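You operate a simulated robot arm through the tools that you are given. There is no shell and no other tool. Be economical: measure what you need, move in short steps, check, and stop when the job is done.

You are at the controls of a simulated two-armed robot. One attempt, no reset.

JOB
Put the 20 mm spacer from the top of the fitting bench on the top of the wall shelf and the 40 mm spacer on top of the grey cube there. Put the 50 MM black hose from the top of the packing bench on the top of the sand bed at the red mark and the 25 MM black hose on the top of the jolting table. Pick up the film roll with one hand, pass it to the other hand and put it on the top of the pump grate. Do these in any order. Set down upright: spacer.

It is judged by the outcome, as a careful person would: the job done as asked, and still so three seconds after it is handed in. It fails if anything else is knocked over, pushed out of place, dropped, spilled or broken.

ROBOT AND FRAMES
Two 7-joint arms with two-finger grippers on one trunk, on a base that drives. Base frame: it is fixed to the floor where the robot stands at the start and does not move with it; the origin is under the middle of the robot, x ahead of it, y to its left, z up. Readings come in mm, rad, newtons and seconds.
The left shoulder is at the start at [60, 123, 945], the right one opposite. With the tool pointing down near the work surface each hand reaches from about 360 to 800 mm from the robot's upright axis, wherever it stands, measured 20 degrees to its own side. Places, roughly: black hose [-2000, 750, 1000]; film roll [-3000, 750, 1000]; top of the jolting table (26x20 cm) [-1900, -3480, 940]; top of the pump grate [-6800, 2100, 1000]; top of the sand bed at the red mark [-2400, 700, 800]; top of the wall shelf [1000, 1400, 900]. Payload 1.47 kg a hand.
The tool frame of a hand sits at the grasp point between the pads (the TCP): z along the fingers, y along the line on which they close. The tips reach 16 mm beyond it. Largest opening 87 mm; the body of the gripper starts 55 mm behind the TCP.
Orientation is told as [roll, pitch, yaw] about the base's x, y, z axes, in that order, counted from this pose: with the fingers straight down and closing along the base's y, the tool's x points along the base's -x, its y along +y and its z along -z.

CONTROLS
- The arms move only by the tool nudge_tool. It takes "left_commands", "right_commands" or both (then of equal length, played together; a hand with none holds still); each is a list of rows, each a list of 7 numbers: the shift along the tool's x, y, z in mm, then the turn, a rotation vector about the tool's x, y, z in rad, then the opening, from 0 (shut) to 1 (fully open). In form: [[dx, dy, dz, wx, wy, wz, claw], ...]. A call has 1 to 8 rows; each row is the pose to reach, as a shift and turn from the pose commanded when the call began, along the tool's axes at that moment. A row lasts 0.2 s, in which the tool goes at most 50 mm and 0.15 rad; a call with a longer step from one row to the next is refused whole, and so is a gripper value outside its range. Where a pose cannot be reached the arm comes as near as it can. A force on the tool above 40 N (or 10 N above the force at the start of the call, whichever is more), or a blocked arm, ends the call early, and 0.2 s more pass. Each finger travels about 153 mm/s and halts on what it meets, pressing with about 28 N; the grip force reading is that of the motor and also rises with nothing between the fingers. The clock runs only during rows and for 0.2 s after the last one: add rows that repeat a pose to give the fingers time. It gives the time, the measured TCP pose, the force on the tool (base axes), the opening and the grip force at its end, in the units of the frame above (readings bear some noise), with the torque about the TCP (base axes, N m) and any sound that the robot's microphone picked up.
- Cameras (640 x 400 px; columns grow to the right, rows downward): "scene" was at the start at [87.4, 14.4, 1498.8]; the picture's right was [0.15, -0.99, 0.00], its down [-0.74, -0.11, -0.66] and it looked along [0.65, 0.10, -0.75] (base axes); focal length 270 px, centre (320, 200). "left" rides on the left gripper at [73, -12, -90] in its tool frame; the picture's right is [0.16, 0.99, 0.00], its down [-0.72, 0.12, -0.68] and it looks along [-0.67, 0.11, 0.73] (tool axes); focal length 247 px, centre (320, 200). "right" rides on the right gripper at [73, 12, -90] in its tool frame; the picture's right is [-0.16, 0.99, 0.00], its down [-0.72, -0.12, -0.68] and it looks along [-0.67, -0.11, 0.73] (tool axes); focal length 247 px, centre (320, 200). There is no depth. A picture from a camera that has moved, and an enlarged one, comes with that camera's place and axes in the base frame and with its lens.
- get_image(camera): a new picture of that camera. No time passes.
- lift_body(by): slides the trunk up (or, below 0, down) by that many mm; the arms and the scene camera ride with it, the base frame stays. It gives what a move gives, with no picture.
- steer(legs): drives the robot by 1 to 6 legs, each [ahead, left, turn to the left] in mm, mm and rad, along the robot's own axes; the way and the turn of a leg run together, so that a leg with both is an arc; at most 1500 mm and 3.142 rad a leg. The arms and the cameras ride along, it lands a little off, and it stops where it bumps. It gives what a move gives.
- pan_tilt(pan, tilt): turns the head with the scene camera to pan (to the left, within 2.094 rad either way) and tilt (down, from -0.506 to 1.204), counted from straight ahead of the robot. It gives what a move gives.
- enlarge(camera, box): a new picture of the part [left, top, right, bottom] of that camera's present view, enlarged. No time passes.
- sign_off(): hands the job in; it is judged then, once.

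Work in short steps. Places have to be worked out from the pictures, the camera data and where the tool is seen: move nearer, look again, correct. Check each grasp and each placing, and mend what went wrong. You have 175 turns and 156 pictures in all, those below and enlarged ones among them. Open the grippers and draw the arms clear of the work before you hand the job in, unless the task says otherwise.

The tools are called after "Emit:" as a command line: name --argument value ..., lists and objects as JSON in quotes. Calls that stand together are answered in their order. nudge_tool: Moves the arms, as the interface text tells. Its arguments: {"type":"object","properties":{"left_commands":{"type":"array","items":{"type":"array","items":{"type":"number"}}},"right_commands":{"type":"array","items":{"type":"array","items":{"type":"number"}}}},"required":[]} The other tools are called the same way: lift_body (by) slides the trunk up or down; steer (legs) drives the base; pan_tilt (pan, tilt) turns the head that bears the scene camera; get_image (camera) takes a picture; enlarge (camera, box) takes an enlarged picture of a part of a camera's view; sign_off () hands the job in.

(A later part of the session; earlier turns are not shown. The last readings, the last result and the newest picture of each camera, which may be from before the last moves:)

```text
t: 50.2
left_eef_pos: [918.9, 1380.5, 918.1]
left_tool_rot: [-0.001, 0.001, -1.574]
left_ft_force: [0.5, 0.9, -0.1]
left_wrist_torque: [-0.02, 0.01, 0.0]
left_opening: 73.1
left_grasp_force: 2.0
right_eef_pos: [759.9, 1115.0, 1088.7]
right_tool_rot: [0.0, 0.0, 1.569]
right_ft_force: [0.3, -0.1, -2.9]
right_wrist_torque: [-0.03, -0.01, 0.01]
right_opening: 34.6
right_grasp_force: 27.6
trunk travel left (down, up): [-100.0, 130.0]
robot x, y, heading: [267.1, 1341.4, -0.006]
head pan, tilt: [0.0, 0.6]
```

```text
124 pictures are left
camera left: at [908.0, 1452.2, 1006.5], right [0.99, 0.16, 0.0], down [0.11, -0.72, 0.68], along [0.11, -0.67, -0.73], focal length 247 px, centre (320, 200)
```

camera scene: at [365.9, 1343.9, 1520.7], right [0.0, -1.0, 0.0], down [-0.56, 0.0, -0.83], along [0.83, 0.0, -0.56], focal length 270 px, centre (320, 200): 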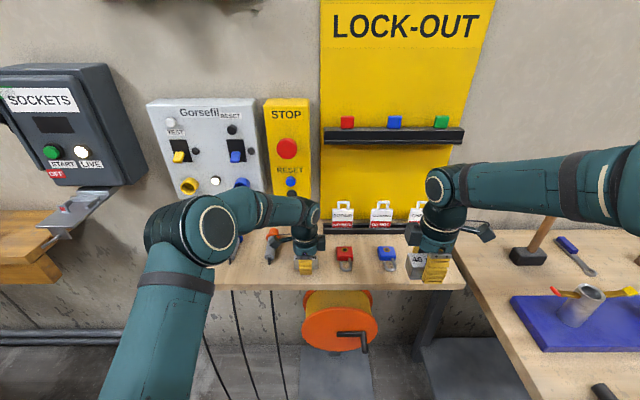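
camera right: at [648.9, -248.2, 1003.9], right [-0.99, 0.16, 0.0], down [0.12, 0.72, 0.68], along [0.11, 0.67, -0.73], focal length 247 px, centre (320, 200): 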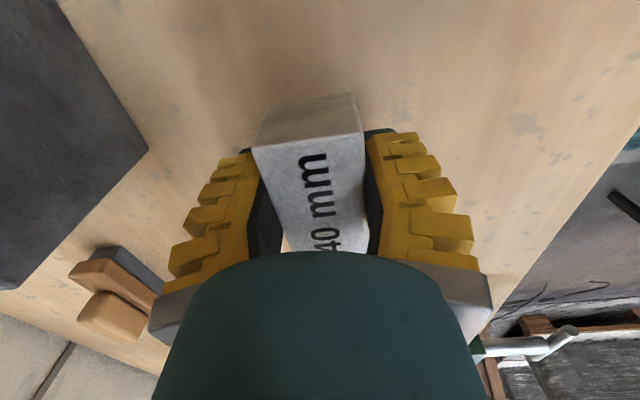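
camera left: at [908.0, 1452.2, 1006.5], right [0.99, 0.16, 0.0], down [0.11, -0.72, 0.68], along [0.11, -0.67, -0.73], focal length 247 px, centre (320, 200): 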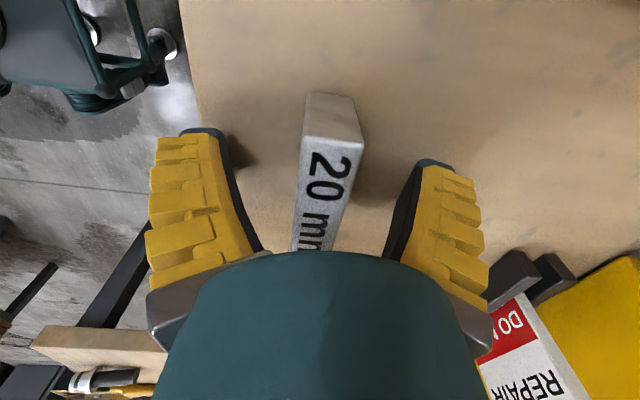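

The spacer stands label-up on the shelf. I raise and draw back the left hand, and check.

Emit:
nudge_tool --left_commands '[[0, 0, -45, 0, 0, 0, 0.9], [0, 0, -90, 0, 0, 0, 1], [0, 0, -135, 0, 0, 0, 1], [0, 0, -175, 0, 0, 0, 1], [25, -40, -175, 0, 0, 0, 1], [50, -80, -175, 0, 0, 0, 1], [75, -120, -175, 0, 0, 0, 1], [100, -160, -175, 0, 0, 0, 1]]'

Emit:
enlarge --camera "scene" --box '[160, 180, 480, 380]'

```text
t: 52.0
left_eef_pos: [757.0, 1481.0, 1093.6]
left_tool_rot: [0.0, 0.0, -1.572]
left_ft_force: [0.3, 0.2, 0.0]
left_wrist_torque: [-0.05, -0.01, 0.04]
left_opening: 87.1
left_grasp_force: 0.0
right_eef_pos: [758.7, 1117.5, 1088.6]
right_tool_rot: [-0.001, 0.0, 1.568]
right_ft_force: [-0.4, -0.3, -2.6]
right_wrist_torque: [-0.02, -0.03, 0.04]
right_opening: 34.9
right_grasp_force: 27.7
trunk travel left (down, up): [-100.0, 130.0]
robot x, y, heading: [268.1, 1338.8, -0.006]
head pan, tilt: [0.0, 0.6]
```

```text
2.00 times, centred on (320, 280) of scene
camera zoom: at [368.5, 1344.7, 1520.0], right [0.0, -1.0, 0.0], down [-0.56, 0.0, -0.83], along [0.83, 0.0, -0.56], focal length 541 px, centre (320, 40)
```

zoom: 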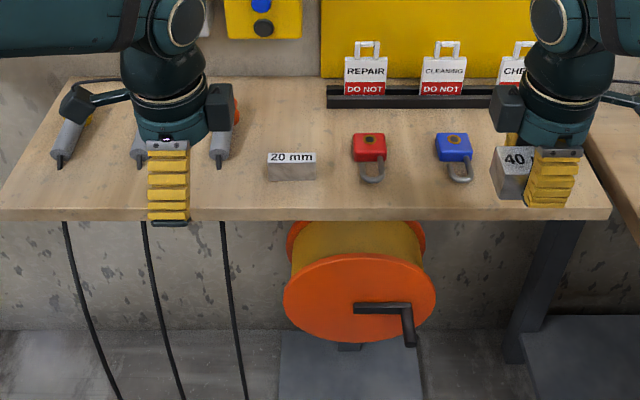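

Placed and nothing else moved. I drive back to the fitting bench to put the 40 mm spacer on its grey cube (about [817,-224], top ≈965).

Emit:
steer --legs '[[-310, 0, 0.006], [0, -1340, 0], [40, 0, 0]]'

Emit:
pan_tilt --pan -0.2 --tilt 0.7

Emit:
get_image --camera "scene"

Emit:
get_image --camera "right"

```text
t: 66.3
left_eef_pos: [505.6, 128.2, 1091.6]
left_tool_rot: [-0.002, -0.001, -1.554]
left_ft_force: [-0.2, 0.5, -0.8]
left_wrist_torque: [0.0, 0.04, 0.01]
left_opening: 87.0
left_grasp_force: 0.1
right_eef_pos: [513.6, -235.3, 1087.1]
right_tool_rot: [0.004, 0.001, 1.588]
right_ft_force: [1.0, 0.3, -3.4]
right_wrist_torque: [0.0, 0.06, 0.04]
right_opening: 34.8
right_grasp_force: 28.1
trunk travel left (down, up): [-100.0, 130.0]
robot x, y, heading: [20.6, -25.6, 0.019]
head pan, tilt: [0.0, 0.6]
```

```text
t: 67.0
left_eef_pos: [504.0, 126.7, 1093.2]
left_tool_rot: [0.0, -0.001, -1.554]
left_ft_force: [-0.2, -0.3, -0.4]
left_wrist_torque: [-0.03, -0.01, 0.05]
left_opening: 87.2
left_grasp_force: 0.1
right_eef_pos: [512.0, -234.7, 1088.6]
right_tool_rot: [0.001, -0.001, 1.589]
right_ft_force: [0.0, -0.3, -3.5]
right_wrist_torque: [0.0, -0.01, -0.02]
right_opening: 35.0
right_grasp_force: 27.8
trunk travel left (down, up): [-100.0, 130.0]
robot x, y, heading: [18.2, -15.6, 0.017]
head pan, tilt: [-0.201, 0.7]
```

```text
122 pictures are left
camera scene: at [113.0, -32.8, 1511.3], right [-0.18, -0.98, 0.0], down [-0.63, 0.12, -0.77], along [0.75, -0.14, -0.64], focal length 270 px, centre (320, 200)
```

scene: 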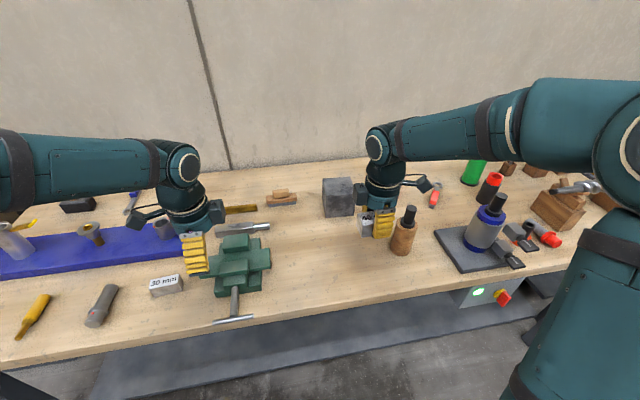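

```text
121 pictures are left
camera right: at [501.6, -309.7, 1178.0], right [-0.99, 0.14, 0.0], down [0.1, 0.73, 0.68], along [0.1, 0.67, -0.73], focal length 247 px, centre (320, 200)
```

right: 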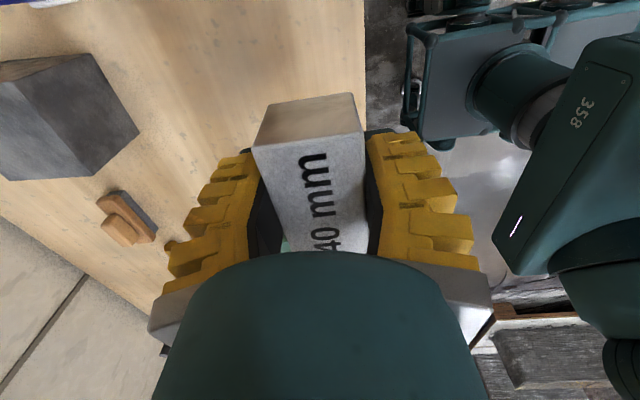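

I enlarge the cube in both views to fix its corners.

Emit:
enlarge --camera "scene" --box '[300, 160, 400, 230]'

Emit:
enlarge --camera "right" --box '[0, 30, 240, 190]'

```text
5.71 times, centred on (350, 195) of scene
camera zoom: at [113.0, -32.8, 1511.3], right [-0.18, -0.98, 0.0], down [-0.63, 0.12, -0.77], along [0.75, -0.14, -0.64], focal length 1546 px, centre (149, 229)
```

zoom: 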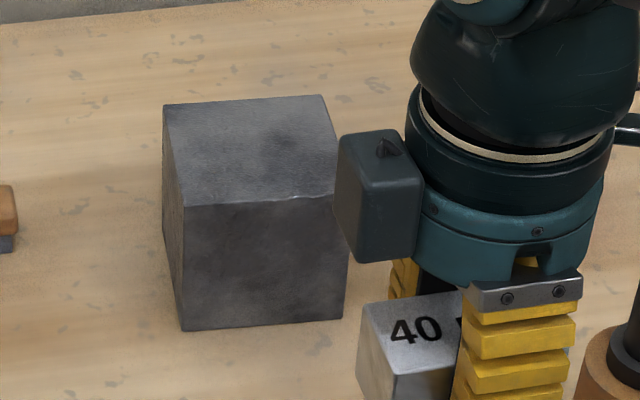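

```text
2.50 times, centred on (120, 110) of right
camera zoom: at [501.6, -309.7, 1178.0], right [-0.99, 0.14, 0.0], down [0.1, 0.73, 0.68], along [0.1, 0.67, -0.73], focal length 617 px, centre (820, 425)
```

zoom: 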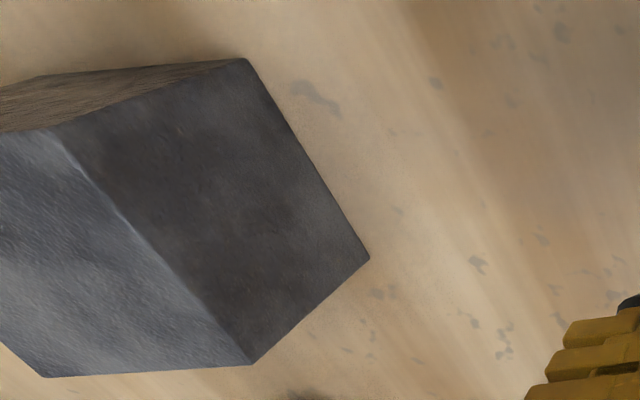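

Cube top centre comes out at ≈[820,-230,961]. That's at the edge of reach, so I drive 70 mm ahead first (bench edge at x≈435), then carry the spacer over.

Emit:
steer --legs '[[70, 0, -0.017]]'

```text
t: 68.1
left_eef_pos: [576.9, 119.5, 1092.9]
left_tool_rot: [0.0, 0.001, -1.572]
left_ft_force: [-0.1, 0.7, -1.5]
left_wrist_torque: [0.03, 0.03, 0.01]
left_opening: 87.1
left_grasp_force: 0.0
right_eef_pos: [578.1, -244.3, 1089.5]
right_tool_rot: [0.002, 0.0, 1.571]
right_ft_force: [0.9, -0.1, -3.1]
right_wrist_torque: [-0.02, 0.04, 0.01]
right_opening: 34.8
right_grasp_force: 27.9
trunk travel left (down, up): [-100.0, 130.0]
robot x, y, heading: [88.8, -17.0, -0.003]
head pan, tilt: [-0.201, 0.7]
```

Now I carry the spacer over the cube and stop at TCP z 1000, about 20 mm above contact.

Emit:
nudge_tool --right_commands '[[-3, -48, 0, 0, 0, 0, 0], [-6, -97, 0, 0, 0, 0.02, 0], [-9, -146, 0, 0, 0, 0.04, 0], [-12, -195, 0, 0, 0, 0.07, 0], [-14, -242, 0, 0, 0, 0.07, 0], [-14, -242, 45, 0, 0, 0.07, 0], [-14, -242, 85, 0, 0, 0.07, 0], [-14, -242, 85, 0, 0, 0.07, 0]]'

Emit:
get_image --camera "right"

Emit:
get_image --camera "scene"

```text
t: 69.9
left_eef_pos: [576.7, 118.2, 1092.9]
left_tool_rot: [0.0, 0.0, -1.572]
left_ft_force: [0.3, -0.1, 0.0]
left_wrist_torque: [0.02, 0.01, 0.0]
left_opening: 87.1
left_grasp_force: 0.0
right_eef_pos: [819.7, -229.6, 1004.5]
right_tool_rot: [0.002, 0.0, 1.501]
right_ft_force: [0.2, -0.5, -3.6]
right_wrist_torque: [-0.02, -0.03, 0.0]
right_opening: 34.7
right_grasp_force: 28.2
trunk travel left (down, up): [-100.0, 130.0]
robot x, y, heading: [87.4, -16.9, -0.004]
head pan, tilt: [-0.201, 0.7]
```

```text
118 pictures are left
camera right: at [803.6, -303.4, 1093.2], right [-0.97, 0.23, 0.0], down [0.17, 0.71, 0.68], along [0.15, 0.66, -0.73], focal length 247 px, centre (320, 200)
```

right: 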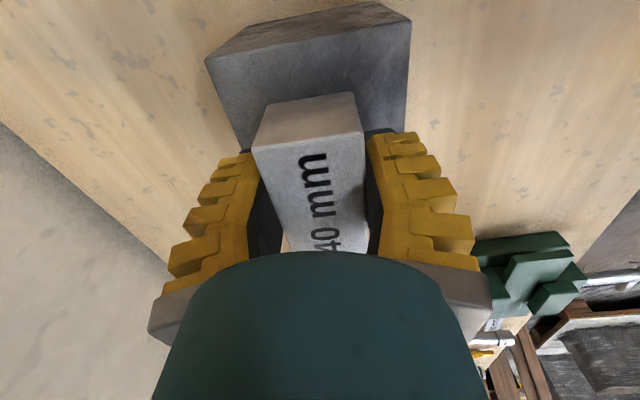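

```text
117 pictures are left
camera scene: at [181.8, -34.0, 1511.4], right [-0.2, -0.98, 0.0], down [-0.63, 0.13, -0.77], along [0.75, -0.15, -0.64], focal length 270 px, centre (320, 200)
```

scene: 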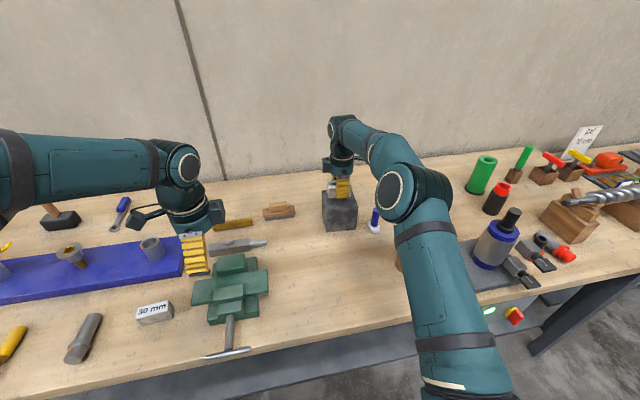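

Well aligned (cube centre ≈[819,-234]). I shift 4 mm and lower gently to TCP z ≈981.

Emit:
nudge_tool --right_commands '[[4, 0, 8, 0, 0, 0, 0], [4, 0, 14, 0, 0, 0, 0], [4, 0, 18, 0, 0, 0, 0], [4, 0, 21, 0, 0, 0, 0], [4, 0, 21, 0, 0, 0, 0]]'

```text
t: 71.1
left_eef_pos: [575.8, 119.0, 1093.1]
left_tool_rot: [0.002, 0.0, -1.569]
left_ft_force: [0.3, -0.2, -0.2]
left_wrist_torque: [0.0, 0.0, 0.02]
left_opening: 86.9
left_grasp_force: 0.0
right_eef_pos: [818.9, -232.6, 984.0]
right_tool_rot: [-0.003, -0.001, 1.499]
right_ft_force: [3.1, -1.6, 11.3]
right_wrist_torque: [0.19, 0.01, 0.01]
right_opening: 35.3
right_grasp_force: 27.9
trunk travel left (down, up): [-100.0, 130.0]
robot x, y, heading: [91.7, -19.1, -0.001]
head pan, tilt: [-0.201, 0.7]
```

Contact (force rose to +11 N at z 984). I open and lift away straight up.

Emit:
nudge_tool --right_commands '[[0, 0, 0, 0, 0, 0, 0.45], [0, 0, 0, 0, 0, 0, 0.6], [0, 0, 0, 0, 0, 0, 0.8], [0, 0, 0, 0, 0, 0, 0.8], [0, 0, -20, 0, 0, 0, 0.8], [0, 0, -60, 0, 0, 0, 0.9], [0, 0, -105, 0, 0, 0, 0.9], [0, 0, -130, 0, 0, 0, 0.9]]'

Emit:
get_image --camera "right"

```text
t: 72.9
left_eef_pos: [576.5, 119.1, 1092.7]
left_tool_rot: [-0.001, 0.0, -1.572]
left_ft_force: [0.1, 0.5, -0.1]
left_wrist_torque: [0.04, 0.02, 0.02]
left_opening: 87.0
left_grasp_force: 0.1
right_eef_pos: [819.4, -233.3, 1114.7]
right_tool_rot: [0.002, -0.001, 1.502]
right_ft_force: [0.6, -0.7, 0.2]
right_wrist_torque: [0.01, -0.01, 0.01]
right_opening: 80.5
right_grasp_force: 0.8
trunk travel left (down, up): [-100.0, 130.0]
robot x, y, heading: [89.6, -23.6, -0.005]
head pan, tilt: [-0.201, 0.7]
```

```text
116 pictures are left
camera right: at [802.9, -306.2, 1203.3], right [-0.97, 0.23, 0.0], down [0.17, 0.71, 0.68], along [0.15, 0.66, -0.73], focal length 247 px, centre (320, 200)
```

right: 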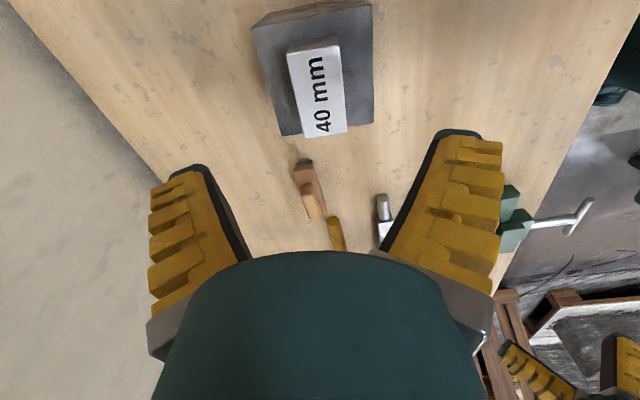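

The 40 mm spacer sits centred on the cube. I draw the right hand back, back the robot off and turn the camera to look behind.

Emit:
nudge_tool --right_commands '[[0, 45, -10, 0, 0, 0, 1], [0, 90, -10, 0, 0, 0, 1], [0, 135, -10, 0, 0, 0, 1], [0, 180, -10, 0, 0, 0, 1], [0, 225, -10, 0, 0, 0, 1], [0, 265, -10, 0, 0, 0, 1]]'

Emit:
steer --legs '[[-600, 0, 0], [0, 0, 3.1]]'

Emit:
pan_tilt --pan 0.0 --tilt 0.35

Emit:
get_image --camera "scene"

```text
t: 74.3
left_eef_pos: [574.6, 118.9, 1092.8]
left_tool_rot: [0.0, 0.001, -1.572]
left_ft_force: [0.5, 0.5, 0.1]
left_wrist_torque: [-0.02, -0.02, 0.0]
left_opening: 86.7
left_grasp_force: 0.1
right_eef_pos: [553.5, -216.1, 1124.3]
right_tool_rot: [0.0, 0.0, 1.501]
right_ft_force: [-0.1, -0.2, 0.3]
right_wrist_torque: [-0.01, -0.02, 0.02]
right_opening: 87.3
right_grasp_force: 0.0
trunk travel left (down, up): [-100.0, 130.0]
robot x, y, heading: [88.5, -17.1, -0.005]
head pan, tilt: [-0.201, 0.7]
```

```text
t: 77.3
left_eef_pos: [28.2, 124.0, 1092.2]
left_tool_rot: [-0.004, -0.001, -1.571]
left_ft_force: [0.8, -0.8, -0.7]
left_wrist_torque: [-0.01, 0.03, 0.0]
left_opening: 86.9
left_grasp_force: 0.1
right_eef_pos: [7.8, -210.1, 1123.1]
right_tool_rot: [0.003, 0.002, 1.501]
right_ft_force: [0.5, 1.0, 0.4]
right_wrist_torque: [0.01, 0.05, -0.01]
right_opening: 86.9
right_grasp_force: 0.1
trunk travel left (down, up): [-100.0, 130.0]
robot x, y, heading: [-459.2, -14.6, 0.002]
head pan, tilt: [-0.201, 0.7]
stopped in leg 1: the robot was blocked; the commanded pose is now the measured one
```

```text
t: 78.2
left_eef_pos: [27.8, 123.7, 1093.5]
left_tool_rot: [-0.001, -0.002, -1.57]
left_ft_force: [0.1, -0.2, 0.4]
left_wrist_torque: [0.01, 0.0, -0.01]
left_opening: 87.0
left_grasp_force: 0.0
right_eef_pos: [6.7, -212.6, 1123.0]
right_tool_rot: [0.001, 0.002, 1.501]
right_ft_force: [0.4, -0.1, -0.1]
right_wrist_torque: [0.01, -0.01, -0.02]
right_opening: 87.0
right_grasp_force: 0.1
trunk travel left (down, up): [-100.0, 130.0]
robot x, y, heading: [-457.3, -16.2, 0.001]
head pan, tilt: [0.0, 0.351]
```

```text
115 pictures are left
camera scene: at [-356.1, -13.0, 1542.6], right [0.0, -1.0, 0.0], down [-0.34, 0.0, -0.94], along [0.94, 0.0, -0.34], focal length 270 px, centre (320, 200)
```

scene: 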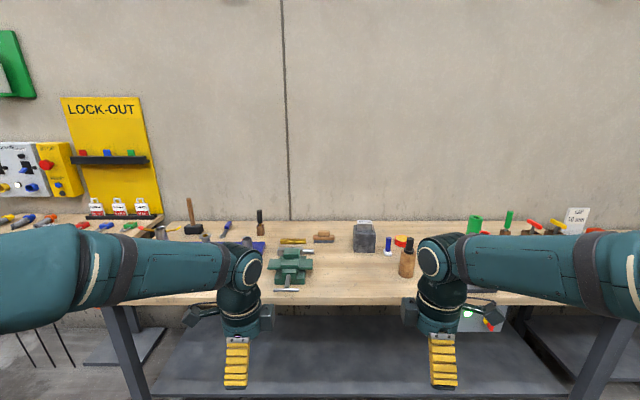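

The robot met something behind it at x≈−459. I come forward a little, then look to both rear sides.

Emit:
steer --legs '[[80, 0, 0]]'

Emit:
pan_tilt --pan 2.09 --tilt 0.5

Emit:
get_image --camera "scene"

Emit:
pan_tilt --pan -2.09 --tilt 0.5

Emit:
get_image --camera "scene"

```text
t: 79.2
left_eef_pos: [106.9, 122.9, 1092.8]
left_tool_rot: [-0.001, -0.002, -1.569]
left_ft_force: [1.1, 0.1, 0.9]
left_wrist_torque: [-0.02, -0.02, 0.0]
left_opening: 87.1
left_grasp_force: 0.1
right_eef_pos: [85.2, -212.1, 1123.3]
right_tool_rot: [0.001, 0.0, 1.5]
right_ft_force: [-0.1, -0.6, -0.5]
right_wrist_torque: [0.01, 0.04, 0.0]
right_opening: 87.0
right_grasp_force: 0.0
trunk travel left (down, up): [-100.0, 130.0]
robot x, y, heading: [-384.2, -15.2, 0.004]
head pan, tilt: [0.0, 0.351]
```

```text
t: 81.2
left_eef_pos: [105.6, 124.1, 1091.7]
left_tool_rot: [-0.001, -0.001, -1.57]
left_ft_force: [0.4, -0.1, -0.6]
left_wrist_torque: [0.0, 0.01, -0.01]
left_opening: 87.2
left_grasp_force: 0.1
right_eef_pos: [84.0, -212.0, 1123.8]
right_tool_rot: [0.002, 0.0, 1.502]
right_ft_force: [0.3, 0.3, 0.6]
right_wrist_torque: [0.02, -0.05, 0.02]
right_opening: 87.2
right_grasp_force: 0.0
trunk travel left (down, up): [-100.0, 130.0]
robot x, y, heading: [-381.8, -15.9, 0.0]
head pan, tilt: [2.089, 0.499]
```

```text
114 pictures are left
camera scene: at [-416.0, 66.0, 1529.0], right [0.87, 0.5, 0.0], down [0.24, -0.42, -0.88], along [-0.43, 0.76, -0.48], focal length 270 px, centre (320, 200)
```

scene: 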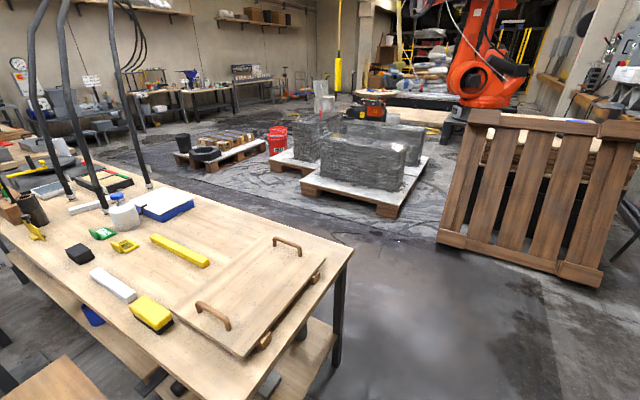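

```text
t: 84.6
left_eef_pos: [106.5, 123.6, 1093.4]
left_tool_rot: [-0.002, 0.0, -1.572]
left_ft_force: [-0.1, -0.6, 0.0]
left_wrist_torque: [-0.02, 0.02, 0.0]
left_opening: 86.9
left_grasp_force: 0.2
right_eef_pos: [83.9, -211.6, 1123.1]
right_tool_rot: [0.002, 0.0, 1.502]
right_ft_force: [-0.9, -0.2, 0.3]
right_wrist_torque: [0.01, 0.0, 0.01]
right_opening: 87.2
right_grasp_force: 0.0
trunk travel left (down, up): [-100.0, 130.0]
robot x, y, heading: [-379.5, -12.7, -0.003]
head pan, tilt: [-2.089, 0.499]
```

```text
113 pictures are left
camera scene: at [-416.0, -92.1, 1529.0], right [-0.87, 0.49, 0.0], down [0.24, 0.42, -0.88], along [-0.43, -0.76, -0.48], focal length 270 px, centre (320, 200)
```

scene: 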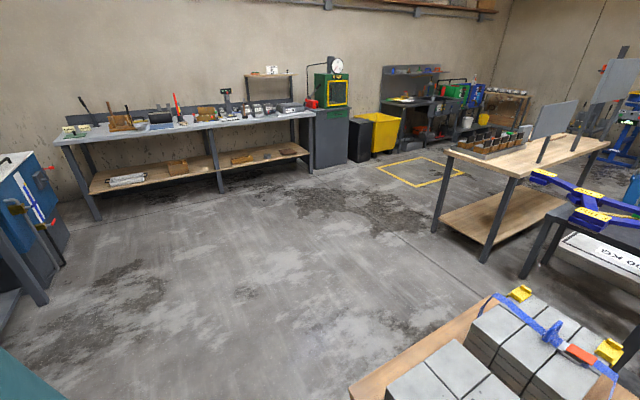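

Behind is the packing-bench row: its end is at x≈−695 with y from 270 to 790, and there's a free aisle at y≈1000–2400. I go round into that aisle and face −y.

Emit:
steer --legs '[[290, 0, 0], [0, 1400, 0], [0, 0, -1.571]]'

Emit:
pan_tilt --pan -1.2 --tilt 0.4

Emit:
get_image --camera "scene"

```text
t: 102.5
left_eef_pos: [49.8, 906.3, 1092.9]
left_tool_rot: [-0.003, -0.001, -3.124]
left_ft_force: [-0.7, -0.4, -0.6]
left_wrist_torque: [-0.02, 0.01, 0.0]
left_opening: 87.4
left_grasp_force: 0.0
right_eef_pos: [-285.0, 922.1, 1124.2]
right_tool_rot: [0.002, -0.001, -0.053]
right_ft_force: [-0.4, -0.2, 0.3]
right_wrist_torque: [0.01, -0.01, -0.01]
right_opening: 87.0
right_grasp_force: 0.1
trunk travel left (down, up): [-100.0, 130.0]
robot x, y, heading: [-97.5, 1388.5, -1.553]
head pan, tilt: [-2.089, 0.499]
```

```text
t: 103.7
left_eef_pos: [51.0, 906.9, 1093.4]
left_tool_rot: [-0.002, 0.0, -3.125]
left_ft_force: [-0.4, -0.5, 1.0]
left_wrist_torque: [0.0, -0.01, 0.0]
left_opening: 86.9
left_grasp_force: 0.0
right_eef_pos: [-284.5, 922.0, 1123.4]
right_tool_rot: [0.002, 0.0, -0.054]
right_ft_force: [1.1, 0.8, -0.6]
right_wrist_torque: [-0.01, -0.02, -0.02]
right_opening: 86.9
right_grasp_force: 0.2
trunk travel left (down, up): [-100.0, 130.0]
robot x, y, heading: [-96.2, 1394.6, -1.556]
head pan, tilt: [-1.201, 0.4]
```

```text
112 pictures are left
camera scene: at [-182.1, 1348.3, 1538.1], right [-0.38, 0.93, 0.0], down [0.36, 0.15, -0.92], along [-0.85, -0.35, -0.39], focal length 270 px, centre (320, 200)
```

scene: 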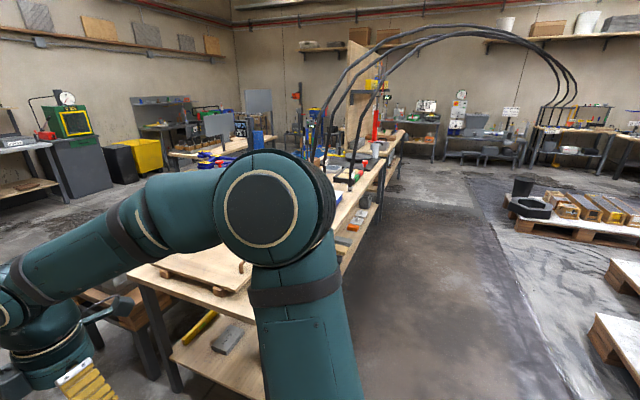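

Black hoses arch from the bench at x≈−1900. I drive along the aisle to get a closer look.

Emit:
steer --legs '[[0, -1000, -0.015]]'

Emit:
pan_tilt --pan -0.75 --tilt 0.35

Emit:
get_image --camera "scene"

Emit:
pan_tilt --pan -1.5 --tilt 0.2

Emit:
get_image --camera "scene"

```text
t: 112.9
left_eef_pos: [-976.3, 900.5, 1092.7]
left_tool_rot: [-0.002, 0.0, 3.124]
left_ft_force: [1.1, 0.6, -0.2]
left_wrist_torque: [0.01, -0.01, -0.03]
left_opening: 86.9
left_grasp_force: 0.0
right_eef_pos: [-1310.8, 929.4, 1124.1]
right_tool_rot: [0.001, 0.0, -0.086]
right_ft_force: [-0.2, 0.2, -0.5]
right_wrist_torque: [0.01, 0.01, -0.03]
right_opening: 87.0
right_grasp_force: 0.0
trunk travel left (down, up): [-100.0, 130.0]
robot x, y, heading: [-1107.8, 1390.0, -1.587]
head pan, tilt: [-1.201, 0.4]
```

```text
t: 113.8
left_eef_pos: [-976.5, 901.2, 1094.5]
left_tool_rot: [-0.001, -0.002, 3.125]
left_ft_force: [0.0, -0.1, -0.1]
left_wrist_torque: [0.02, 0.01, -0.01]
left_opening: 87.1
left_grasp_force: 0.1
right_eef_pos: [-1310.7, 928.1, 1124.2]
right_tool_rot: [0.002, -0.001, -0.088]
right_ft_force: [-0.1, 0.7, 0.3]
right_wrist_torque: [0.01, 0.0, 0.0]
right_opening: 86.9
right_grasp_force: 0.1
trunk travel left (down, up): [-100.0, 130.0]
robot x, y, heading: [-1107.7, 1392.2, -1.59]
head pan, tilt: [-0.75, 0.351]
```

```text
111 pictures are left
camera scene: at [-1171.9, 1315.6, 1542.7], right [-0.72, 0.69, 0.0], down [0.24, 0.25, -0.94], along [-0.65, -0.68, -0.34], focal length 270 px, centre (320, 200)
```

scene: 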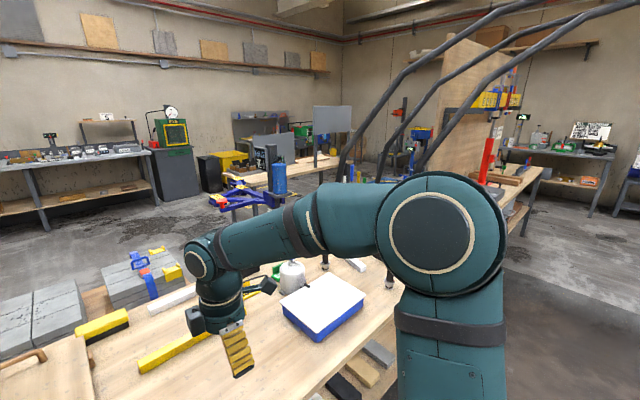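

```text
t: 114.9
left_eef_pos: [-977.0, 902.2, 1092.6]
left_tool_rot: [-0.002, 0.0, 3.125]
left_ft_force: [-0.1, 0.6, 0.8]
left_wrist_torque: [0.0, 0.04, 0.03]
left_opening: 87.1
left_grasp_force: 0.0
right_eef_pos: [-1311.1, 928.1, 1124.3]
right_tool_rot: [0.002, 0.0, -0.086]
right_ft_force: [-0.8, -0.8, -0.1]
right_wrist_torque: [0.01, 0.02, 0.02]
right_opening: 87.0
right_grasp_force: 0.1
trunk travel left (down, up): [-100.0, 130.0]
robot x, y, heading: [-1106.8, 1389.4, -1.585]
head pan, tilt: [-1.499, 0.201]
```

```text
110 pictures are left
camera scene: at [-1200.2, 1377.5, 1556.7], right [-0.06, 1.0, 0.0], down [0.2, 0.01, -0.98], along [-0.98, -0.05, -0.2], focal length 270 px, centre (320, 200)
```

scene: 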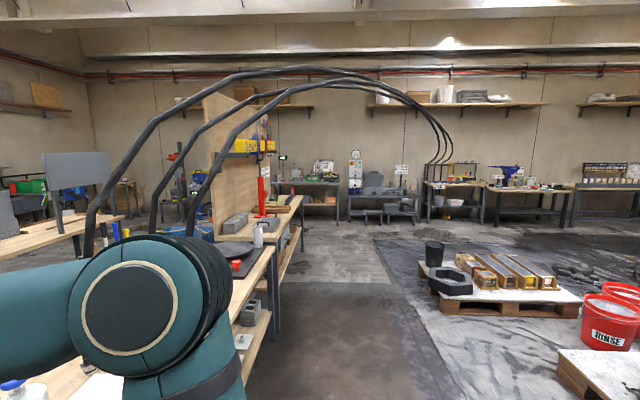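

The overhead arcs look like long fixed lines. I drive on to x≈−1900 and look straight down at the bench top for the labelled hoses.

Emit:
steer --legs '[[0, -700, 0.015]]'

Emit:
pan_tilt --pan -0.1 --tilt 0.6

Emit:
get_image --camera "scene"

```text
t: 121.6
left_eef_pos: [-1681.0, 907.9, 1094.0]
left_tool_rot: [-0.002, 0.001, -3.133]
left_ft_force: [0.3, 0.3, -0.3]
left_wrist_torque: [0.02, 0.0, -0.02]
left_opening: 87.0
left_grasp_force: 0.0
right_eef_pos: [-2017.2, 926.0, 1123.6]
right_tool_rot: [0.001, -0.001, -0.061]
right_ft_force: [0.5, 0.2, 0.4]
right_wrist_torque: [0.01, 0.01, -0.01]
right_opening: 86.9
right_grasp_force: 0.1
trunk travel left (down, up): [-100.0, 130.0]
robot x, y, heading: [-1822.0, 1392.6, -1.558]
head pan, tilt: [-1.499, 0.201]
```

```text
t: 123.2
left_eef_pos: [-1680.3, 907.4, 1091.9]
left_tool_rot: [-0.001, 0.001, -3.134]
left_ft_force: [-0.4, -0.3, 0.6]
left_wrist_torque: [0.03, 0.01, -0.03]
left_opening: 87.0
left_grasp_force: 0.0
right_eef_pos: [-2016.5, 926.8, 1123.1]
right_tool_rot: [0.001, 0.003, -0.06]
right_ft_force: [-0.4, -0.3, 0.9]
right_wrist_torque: [-0.01, 0.04, 0.0]
right_opening: 86.9
right_grasp_force: 0.0
trunk travel left (down, up): [-100.0, 130.0]
robot x, y, heading: [-1824.1, 1391.1, -1.566]
head pan, tilt: [-0.099, 0.6]
```

```text
109 pictures are left
camera scene: at [-1832.0, 1297.6, 1519.9], right [-1.0, 0.09, 0.0], down [0.05, 0.56, -0.83], along [-0.08, -0.82, -0.56], focal length 270 px, centre (320, 200)
```

scene: 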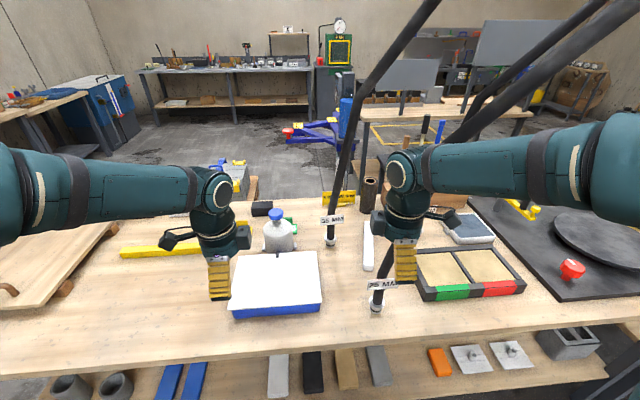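

The tags hang on the lower ends of those lines ("25 MM", "75 MM"…). I enlarge the bench parts to read the tags and find the sand bed.

Emit:
enlarge --camera "scene" --box '[250, 170, 410, 330]'

Emit:
enlarge --camera "scene" --box '[380, 160, 640, 320]'

Emit:
get_image --camera "right"

```text
2.50 times, centred on (330, 250) of scene
camera zoom: at [-1832.0, 1297.6, 1519.9], right [-1.0, 0.09, 0.0], down [0.05, 0.56, -0.83], along [-0.08, -0.82, -0.56], focal length 676 px, centre (295, 75)
```

zoom: 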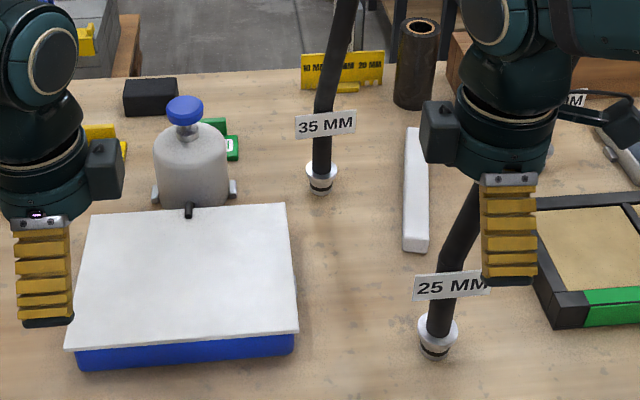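

```text
2.46 times, centred on (510, 240) of scene
camera zoom: at [-1832.0, 1297.6, 1519.9], right [-1.0, 0.09, 0.0], down [0.05, 0.56, -0.83], along [-0.08, -0.82, -0.56], focal length 666 px, centre (-148, 102)
```

zoom: 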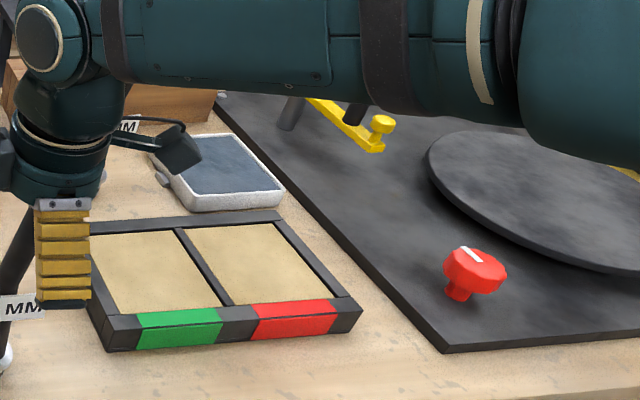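

```text
106 pictures are left
camera right: at [-2088.5, 940.9, 1213.1], right [0.22, 0.98, 0.0], down [0.72, -0.16, 0.68], along [0.66, -0.15, -0.73], focal length 247 px, centre (320, 200)
```

right: 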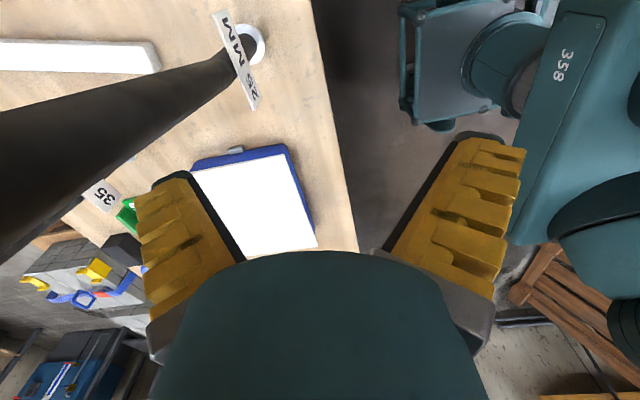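

Hoses 25 and 35 MM are read; the 50 MM one is behind the right arm. I need to understand where these hoses lead, so I look along them toward the far end and zoom.

Emit:
pan_tilt --pan -1.6 --tilt 0.0

Emit:
get_image --camera "scene"

Emit:
enlarge --camera "scene" --box '[330, 190, 540, 320]'

```text
t: 124.8
left_eef_pos: [-1681.4, 906.8, 1093.1]
left_tool_rot: [-0.002, 0.0, -3.133]
left_ft_force: [-0.1, -0.9, 0.0]
left_wrist_torque: [0.02, 0.04, 0.01]
left_opening: 87.1
left_grasp_force: 0.1
right_eef_pos: [-2017.2, 926.4, 1123.6]
right_tool_rot: [0.002, 0.002, -0.06]
right_ft_force: [-0.6, 0.1, -0.1]
right_wrist_torque: [0.0, 0.04, 0.03]
right_opening: 87.0
right_grasp_force: 0.0
trunk travel left (down, up): [-100.0, 130.0]
robot x, y, heading: [-1823.0, 1392.2, -1.557]
head pan, tilt: [-1.6, 0.0]
```

```text
105 pictures are left
camera scene: at [-1913.9, 1387.5, 1575.1], right [0.02, 1.0, 0.0], down [0.0, 0.0, -1.0], along [-1.0, 0.02, 0.0], focal length 270 px, centre (320, 200)
```

scene: 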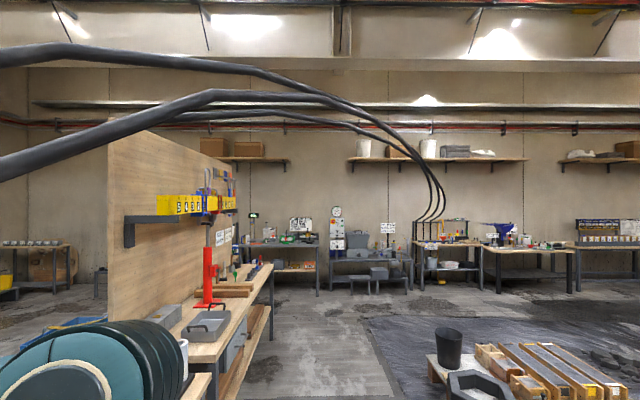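

```text
3.05 times, centred on (435, 255) of scene
camera zoom: at [-1913.9, 1387.5, 1575.1], right [0.02, 1.0, 0.0], down [0.0, 0.0, -1.0], along [-1.0, 0.02, 0.0], focal length 824 px, centre (-30, 32)
```

zoom: 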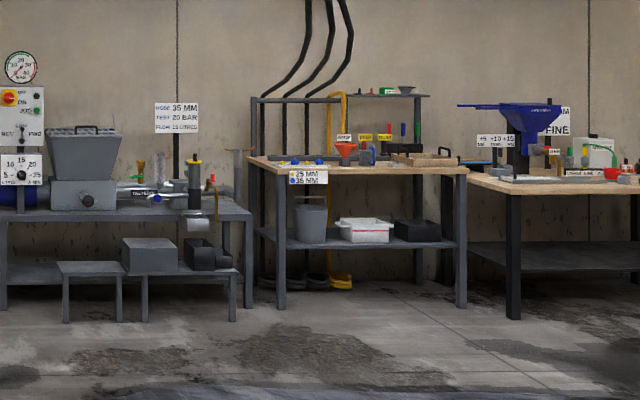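

The hoses run overhead from far floor-level anchors down to free ends on this bench. I back off 250 mm so the arms uncover the 50 MM end, and look.

Emit:
steer --legs '[[-250, 0, 0]]'

Emit:
pan_tilt --pan -0.25 --tilt 0.45

Emit:
get_image --camera "scene"

```text
t: 126.6
left_eef_pos: [-1682.3, 1157.4, 1092.6]
left_tool_rot: [0.0, 0.0, -3.134]
left_ft_force: [-0.3, 0.5, 0.3]
left_wrist_torque: [-0.04, -0.01, -0.01]
left_opening: 86.9
left_grasp_force: 0.1
right_eef_pos: [-2018.0, 1177.0, 1123.3]
right_tool_rot: [0.0, -0.001, -0.062]
right_ft_force: [-0.2, -0.4, 0.1]
right_wrist_torque: [-0.01, 0.02, -0.02]
right_opening: 87.1
right_grasp_force: 0.2
trunk travel left (down, up): [-100.0, 130.0]
robot x, y, heading: [-1824.3, 1639.7, -1.567]
head pan, tilt: [-1.6, 0.0]
```

```text
t: 128.1
left_eef_pos: [-1683.2, 1156.3, 1092.3]
left_tool_rot: [-0.002, 0.001, -3.134]
left_ft_force: [0.4, -0.5, 0.9]
left_wrist_torque: [0.04, 0.01, -0.02]
left_opening: 87.3
left_grasp_force: 0.0
right_eef_pos: [-2017.9, 1174.9, 1123.5]
right_tool_rot: [0.003, 0.002, -0.063]
right_ft_force: [-0.1, 0.5, 0.5]
right_wrist_torque: [-0.01, -0.02, 0.04]
right_opening: 87.0
right_grasp_force: 0.1
trunk travel left (down, up): [-100.0, 130.0]
robot x, y, heading: [-1825.7, 1642.6, -1.56]
head pan, tilt: [-0.25, 0.45]
```

```text
103 pictures are left
camera scene: at [-1848.0, 1545.5, 1533.5], right [-0.97, 0.24, 0.0], down [0.1, 0.42, -0.9], along [-0.21, -0.87, -0.43], focal length 270 px, centre (320, 200)
```

scene: 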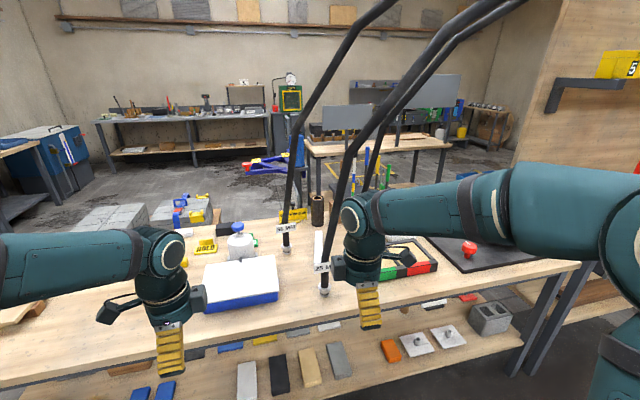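

I strafe 350 mm to my right (−x), so the 50 MM end and the sand bed come between the arms.

Emit:
steer --legs '[[0, -350, 0]]'

Emit:
pan_tilt --pan 0.0 --tilt 0.5

Emit:
get_image --camera "scene"

Emit:
enlarge --camera "scene" --box '[200, 150, 400, 290]'

```text
t: 131.7
left_eef_pos: [-2029.1, 1153.6, 1091.3]
left_tool_rot: [-0.004, 0.001, -3.128]
left_ft_force: [-0.4, -0.7, -1.0]
left_wrist_torque: [0.01, -0.03, 0.0]
left_opening: 87.0
left_grasp_force: 0.1
right_eef_pos: [-2364.6, 1171.8, 1123.9]
right_tool_rot: [0.002, 0.001, -0.057]
right_ft_force: [-0.1, -0.1, -1.2]
right_wrist_torque: [0.03, 0.0, 0.04]
right_opening: 86.9
right_grasp_force: 0.0
trunk travel left (down, up): [-100.0, 130.0]
robot x, y, heading: [-2173.8, 1641.2, -1.562]
head pan, tilt: [-0.25, 0.45]
```

```text
t: 132.5
left_eef_pos: [-2029.2, 1153.0, 1093.3]
left_tool_rot: [-0.002, 0.001, -3.129]
left_ft_force: [0.1, 0.7, 0.4]
left_wrist_torque: [0.01, 0.01, -0.04]
left_opening: 86.8
left_grasp_force: 0.1
right_eef_pos: [-2364.1, 1171.9, 1123.8]
right_tool_rot: [0.001, 0.002, -0.058]
right_ft_force: [-0.3, -0.7, 0.0]
right_wrist_torque: [0.0, -0.02, -0.05]
right_opening: 87.3
right_grasp_force: 0.1
trunk travel left (down, up): [-100.0, 130.0]
robot x, y, heading: [-2175.2, 1637.8, -1.557]
head pan, tilt: [0.0, 0.499]
```

```text
102 pictures are left
camera scene: at [-2172.5, 1540.2, 1529.0], right [-1.0, -0.01, 0.0], down [-0.01, 0.48, -0.88], along [0.01, -0.88, -0.48], focal length 270 px, centre (320, 200)
```

scene: 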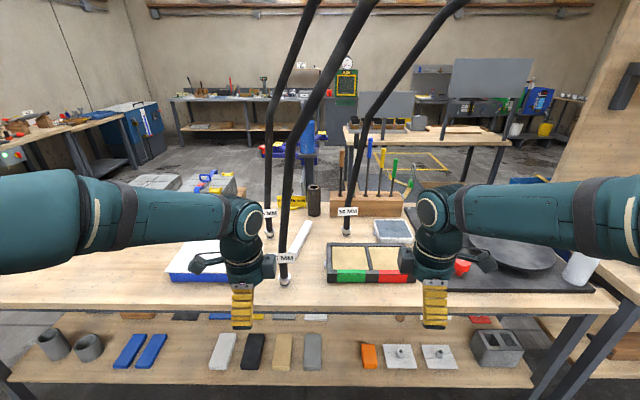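

```text
2.86 times, centred on (300, 220) of scene
camera zoom: at [-2172.5, 1540.2, 1529.0], right [-1.0, -0.01, 0.0], down [-0.01, 0.48, -0.88], along [0.01, -0.88, -0.48], focal length 773 px, centre (377, 143)
```

zoom: 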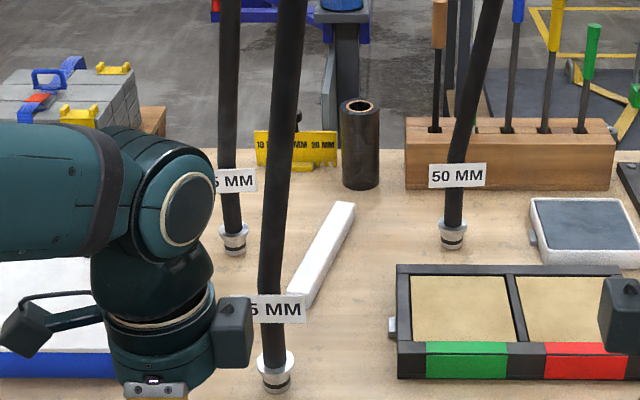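

Triangulating: bench top ≈815, 25 MM end [-2041,852], 50 MM end [-2278,556], red sand compartment centre [-2428,724]. I'll grip the vertical 50 MM hose from the front with the right hand tipped forward; first I stow the left hand back and outward and turn the right one to neutral yaw.

Emit:
nudge_tool --left_commands '[[30, -28, 0, 0, 0, 0, 1], [60, -56, 0, 0, 0, 0, 1], [90, -84, 0, 0, 0, 0, 1], [120, -112, 0, 0, 0, 0, 1], [150, -140, 0, 0, 0, 0, 1], [180, -168, 0, 0, 0, 0, 1], [210, -190, 0, 0, 0, 0, 1], [230, -200, 0, 0, 0, 0, 1]]' --right_commands '[[0, 0, 0, 0, 0, 0.148, 1], [0, 0, 0, 0, 0, 0.296, 1], [0, 0, 0, 0, 0, 0.444, 1], [0, 0, 0, 0, 0, 0.592, 1], [0, 0, 0, 0, 0, 0.74, 1], [0, 0, 0, 0, 0, 0.888, 1], [0, 0, 0, 0, 0, 1.036, 1], [0, 0, 0, 0, 0, 1.184, 1]]'

Emit:
nudge_tool --right_commands '[[0, 0, 0, 0, 0, 0.11, 1], [0, 0, 0, 0, 0, 0.22, 1], [0, 0, 0, 0, 0, 0.32, 1], [0, 0, 0, 0, 0, 0.32, 1]]'

Emit:
nudge_tool --right_commands '[[0, 0, 0, 0, -0.148, 0, 1], [0, 0, 0, 0, -0.296, 0, 1], [0, 0, 0, 0, -0.444, 0, 1], [0, 0, 0, 0, -0.592, 0, 1], [0, 0, 0, 0, -0.74, 0, 1], [0, 0, 0, 0, -0.888, 0, 1], [0, 0, 0, 0, -1.036, 0, 1], [0, 0, 0, 0, -1.047, 0, 1]]'

Emit:
get_image --camera "scene"

```text
t: 134.3
left_eef_pos: [-1801.8, 1356.9, 1094.1]
left_tool_rot: [-0.003, 0.001, -3.13]
left_ft_force: [-0.1, -0.4, -0.4]
left_wrist_torque: [0.03, -0.01, 0.02]
left_opening: 87.0
left_grasp_force: 0.0
right_eef_pos: [-2364.6, 1170.7, 1122.8]
right_tool_rot: [0.0, 0.001, -1.244]
right_ft_force: [0.2, -0.2, -0.6]
right_wrist_torque: [-0.01, -0.01, 0.01]
right_opening: 86.9
right_grasp_force: 0.0
trunk travel left (down, up): [-100.0, 130.0]
robot x, y, heading: [-2172.9, 1638.1, -1.559]
head pan, tilt: [0.0, 0.499]
```

```text
t: 135.3
left_eef_pos: [-1802.2, 1356.1, 1094.5]
left_tool_rot: [0.001, 0.0, -3.131]
left_ft_force: [0.0, -0.7, -0.3]
left_wrist_torque: [-0.05, -0.02, 0.04]
left_opening: 87.4
left_grasp_force: 0.2
right_eef_pos: [-2365.5, 1170.7, 1125.4]
right_tool_rot: [0.0, 0.001, -1.563]
right_ft_force: [-0.4, 0.2, 0.4]
right_wrist_torque: [0.02, 0.0, -0.02]
right_opening: 87.0
right_grasp_force: 0.1
trunk travel left (down, up): [-100.0, 130.0]
robot x, y, heading: [-2175.1, 1637.3, -1.557]
head pan, tilt: [0.0, 0.499]
```

```text
t: 137.1
left_eef_pos: [-1803.0, 1356.0, 1094.3]
left_tool_rot: [-0.003, 0.001, -3.13]
left_ft_force: [-0.6, 0.4, -0.1]
left_wrist_torque: [0.02, -0.02, 0.02]
left_opening: 87.1
left_grasp_force: 0.0
right_eef_pos: [-2364.8, 1166.9, 1127.4]
right_tool_rot: [-0.001, -1.042, -1.562]
right_ft_force: [0.1, -0.6, 0.0]
right_wrist_torque: [0.02, -0.01, 0.0]
right_opening: 87.1
right_grasp_force: 0.1
right hand out of reach, approached as far as the arm can: row 7, 8
trunk travel left (down, up): [-100.0, 130.0]
robot x, y, heading: [-2175.3, 1638.4, -1.558]
head pan, tilt: [0.0, 0.499]
```

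```text
100 pictures are left
camera scene: at [-2172.5, 1540.4, 1529.0], right [-1.0, -0.01, 0.0], down [-0.01, 0.48, -0.88], along [0.01, -0.88, -0.48], focal length 270 px, centre (320, 200)
```

scene: 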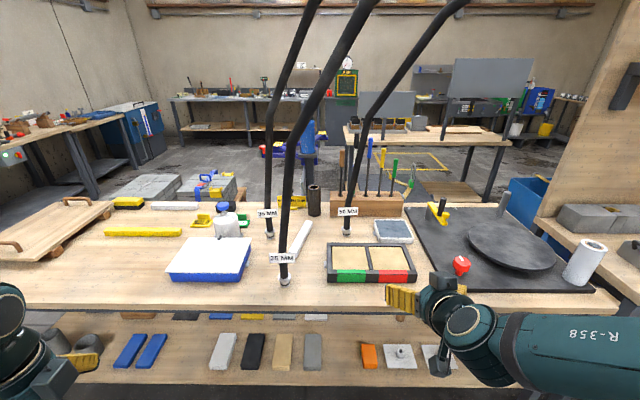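

Clear view now. The film roll stands at about [-3127,773]. I drive 320 mm ahead so that the 50 MM hose comes within right-hand reach, arms clear of the 25 MM line.

Emit:
steer --legs '[[320, 0, -0.01]]'

Emit:
get_image --camera "scene"

Emit:
get_image --camera "right"

```text
t: 139.2
left_eef_pos: [-1801.9, 1032.2, 1094.8]
left_tool_rot: [-0.002, 0.002, -3.135]
left_ft_force: [-0.1, -0.8, 0.2]
left_wrist_torque: [0.02, -0.02, -0.02]
left_opening: 86.8
left_grasp_force: 0.2
right_eef_pos: [-2365.3, 844.9, 1127.7]
right_tool_rot: [-0.001, -1.041, -1.566]
right_ft_force: [0.1, -0.7, 0.3]
right_wrist_torque: [0.0, -0.01, -0.01]
right_opening: 87.2
right_grasp_force: 0.1
trunk travel left (down, up): [-100.0, 130.0]
robot x, y, heading: [-2170.1, 1316.7, -1.563]
head pan, tilt: [0.0, 0.499]
```

```text
99 pictures are left
camera scene: at [-2170.4, 1217.6, 1528.9], right [-1.0, -0.01, 0.0], down [0.0, 0.48, -0.88], along [0.0, -0.88, -0.48], focal length 270 px, centre (320, 200)
```

scene: 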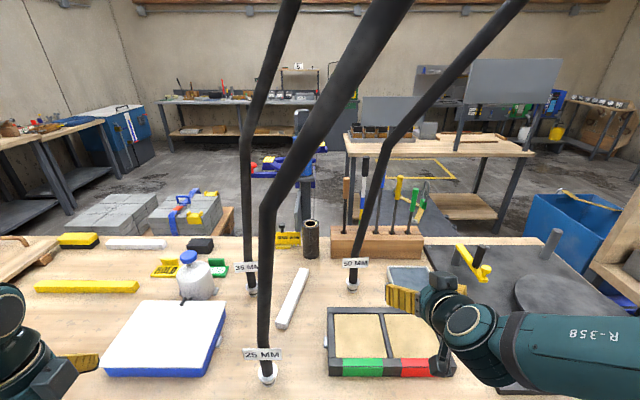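

```text
98 pictures are left
camera right: at [-2354.3, 957.9, 1109.0], right [0.99, -0.08, 0.14], down [-0.12, 0.22, 0.97], along [-0.11, -0.97, 0.21], focal length 247 px, centre (320, 200)
```

right: 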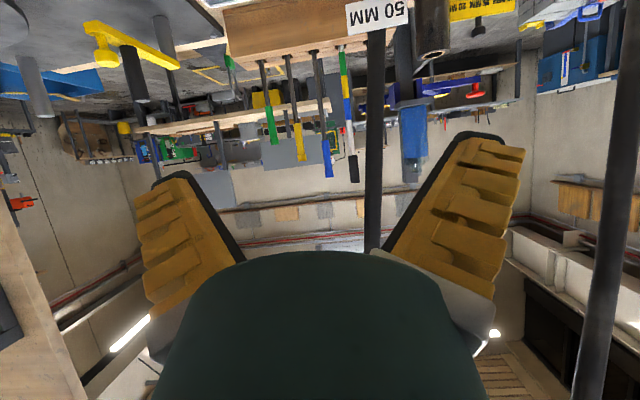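

The bare hose just above the tag (z≈985, x≈−2289, y≈548) is a good grip spot, clear of the sand tray. I bring the right hand to a standoff at y≈700 in line with it.

Emit:
nudge_tool --right_commands '[[10, 15, 40, 0, 0, 0, 1], [20, 30, 80, 0, 0, 0, 1], [30, 45, 120, 0, 0, 0, 1], [40, 60, 160, 0, 0, 0, 1], [50, 75, 197, 0, 0, 0, 1], [50, 75, 197, 0, 0, 0, 1]]'

Emit:
get_image --camera "right"

Emit:
get_image --camera "scene"

```text
t: 140.6
left_eef_pos: [-1801.0, 1033.2, 1095.4]
left_tool_rot: [0.001, 0.0, -3.136]
left_ft_force: [0.3, -0.3, 0.0]
left_wrist_torque: [-0.03, -0.02, -0.04]
left_opening: 87.0
left_grasp_force: 0.0
right_eef_pos: [-2289.2, 701.5, 982.3]
right_tool_rot: [-0.003, -1.045, -1.567]
right_ft_force: [-0.1, -1.1, -0.2]
right_wrist_torque: [-0.03, -0.02, -0.02]
right_opening: 87.0
right_grasp_force: 0.1
trunk travel left (down, up): [-100.0, 130.0]
robot x, y, heading: [-2167.6, 1316.6, -1.564]
head pan, tilt: [0.0, 0.499]
```

```text
97 pictures are left
camera right: at [-2277.4, 814.8, 963.8], right [0.99, -0.08, 0.14], down [-0.12, 0.22, 0.97], along [-0.11, -0.97, 0.21], focal length 247 px, centre (320, 200)
```

right: 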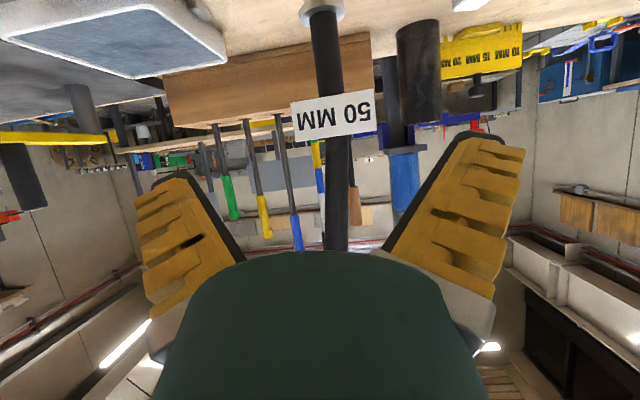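

```text
96 pictures are left
camera scene: at [-2170.4, 1219.4, 1529.1], right [-1.0, -0.01, 0.0], down [0.0, 0.48, -0.88], along [0.0, -0.88, -0.48], focal length 270 px, centre (320, 200)
```

scene: 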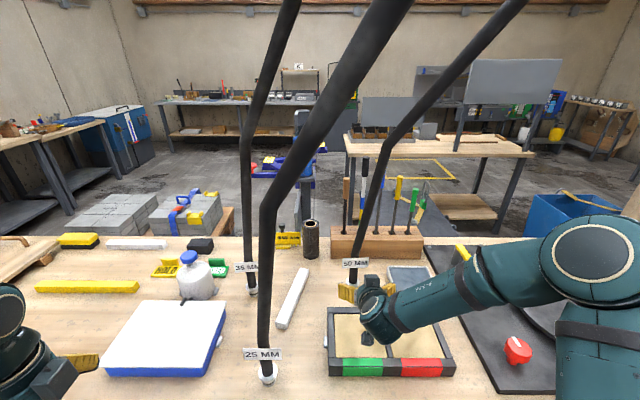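

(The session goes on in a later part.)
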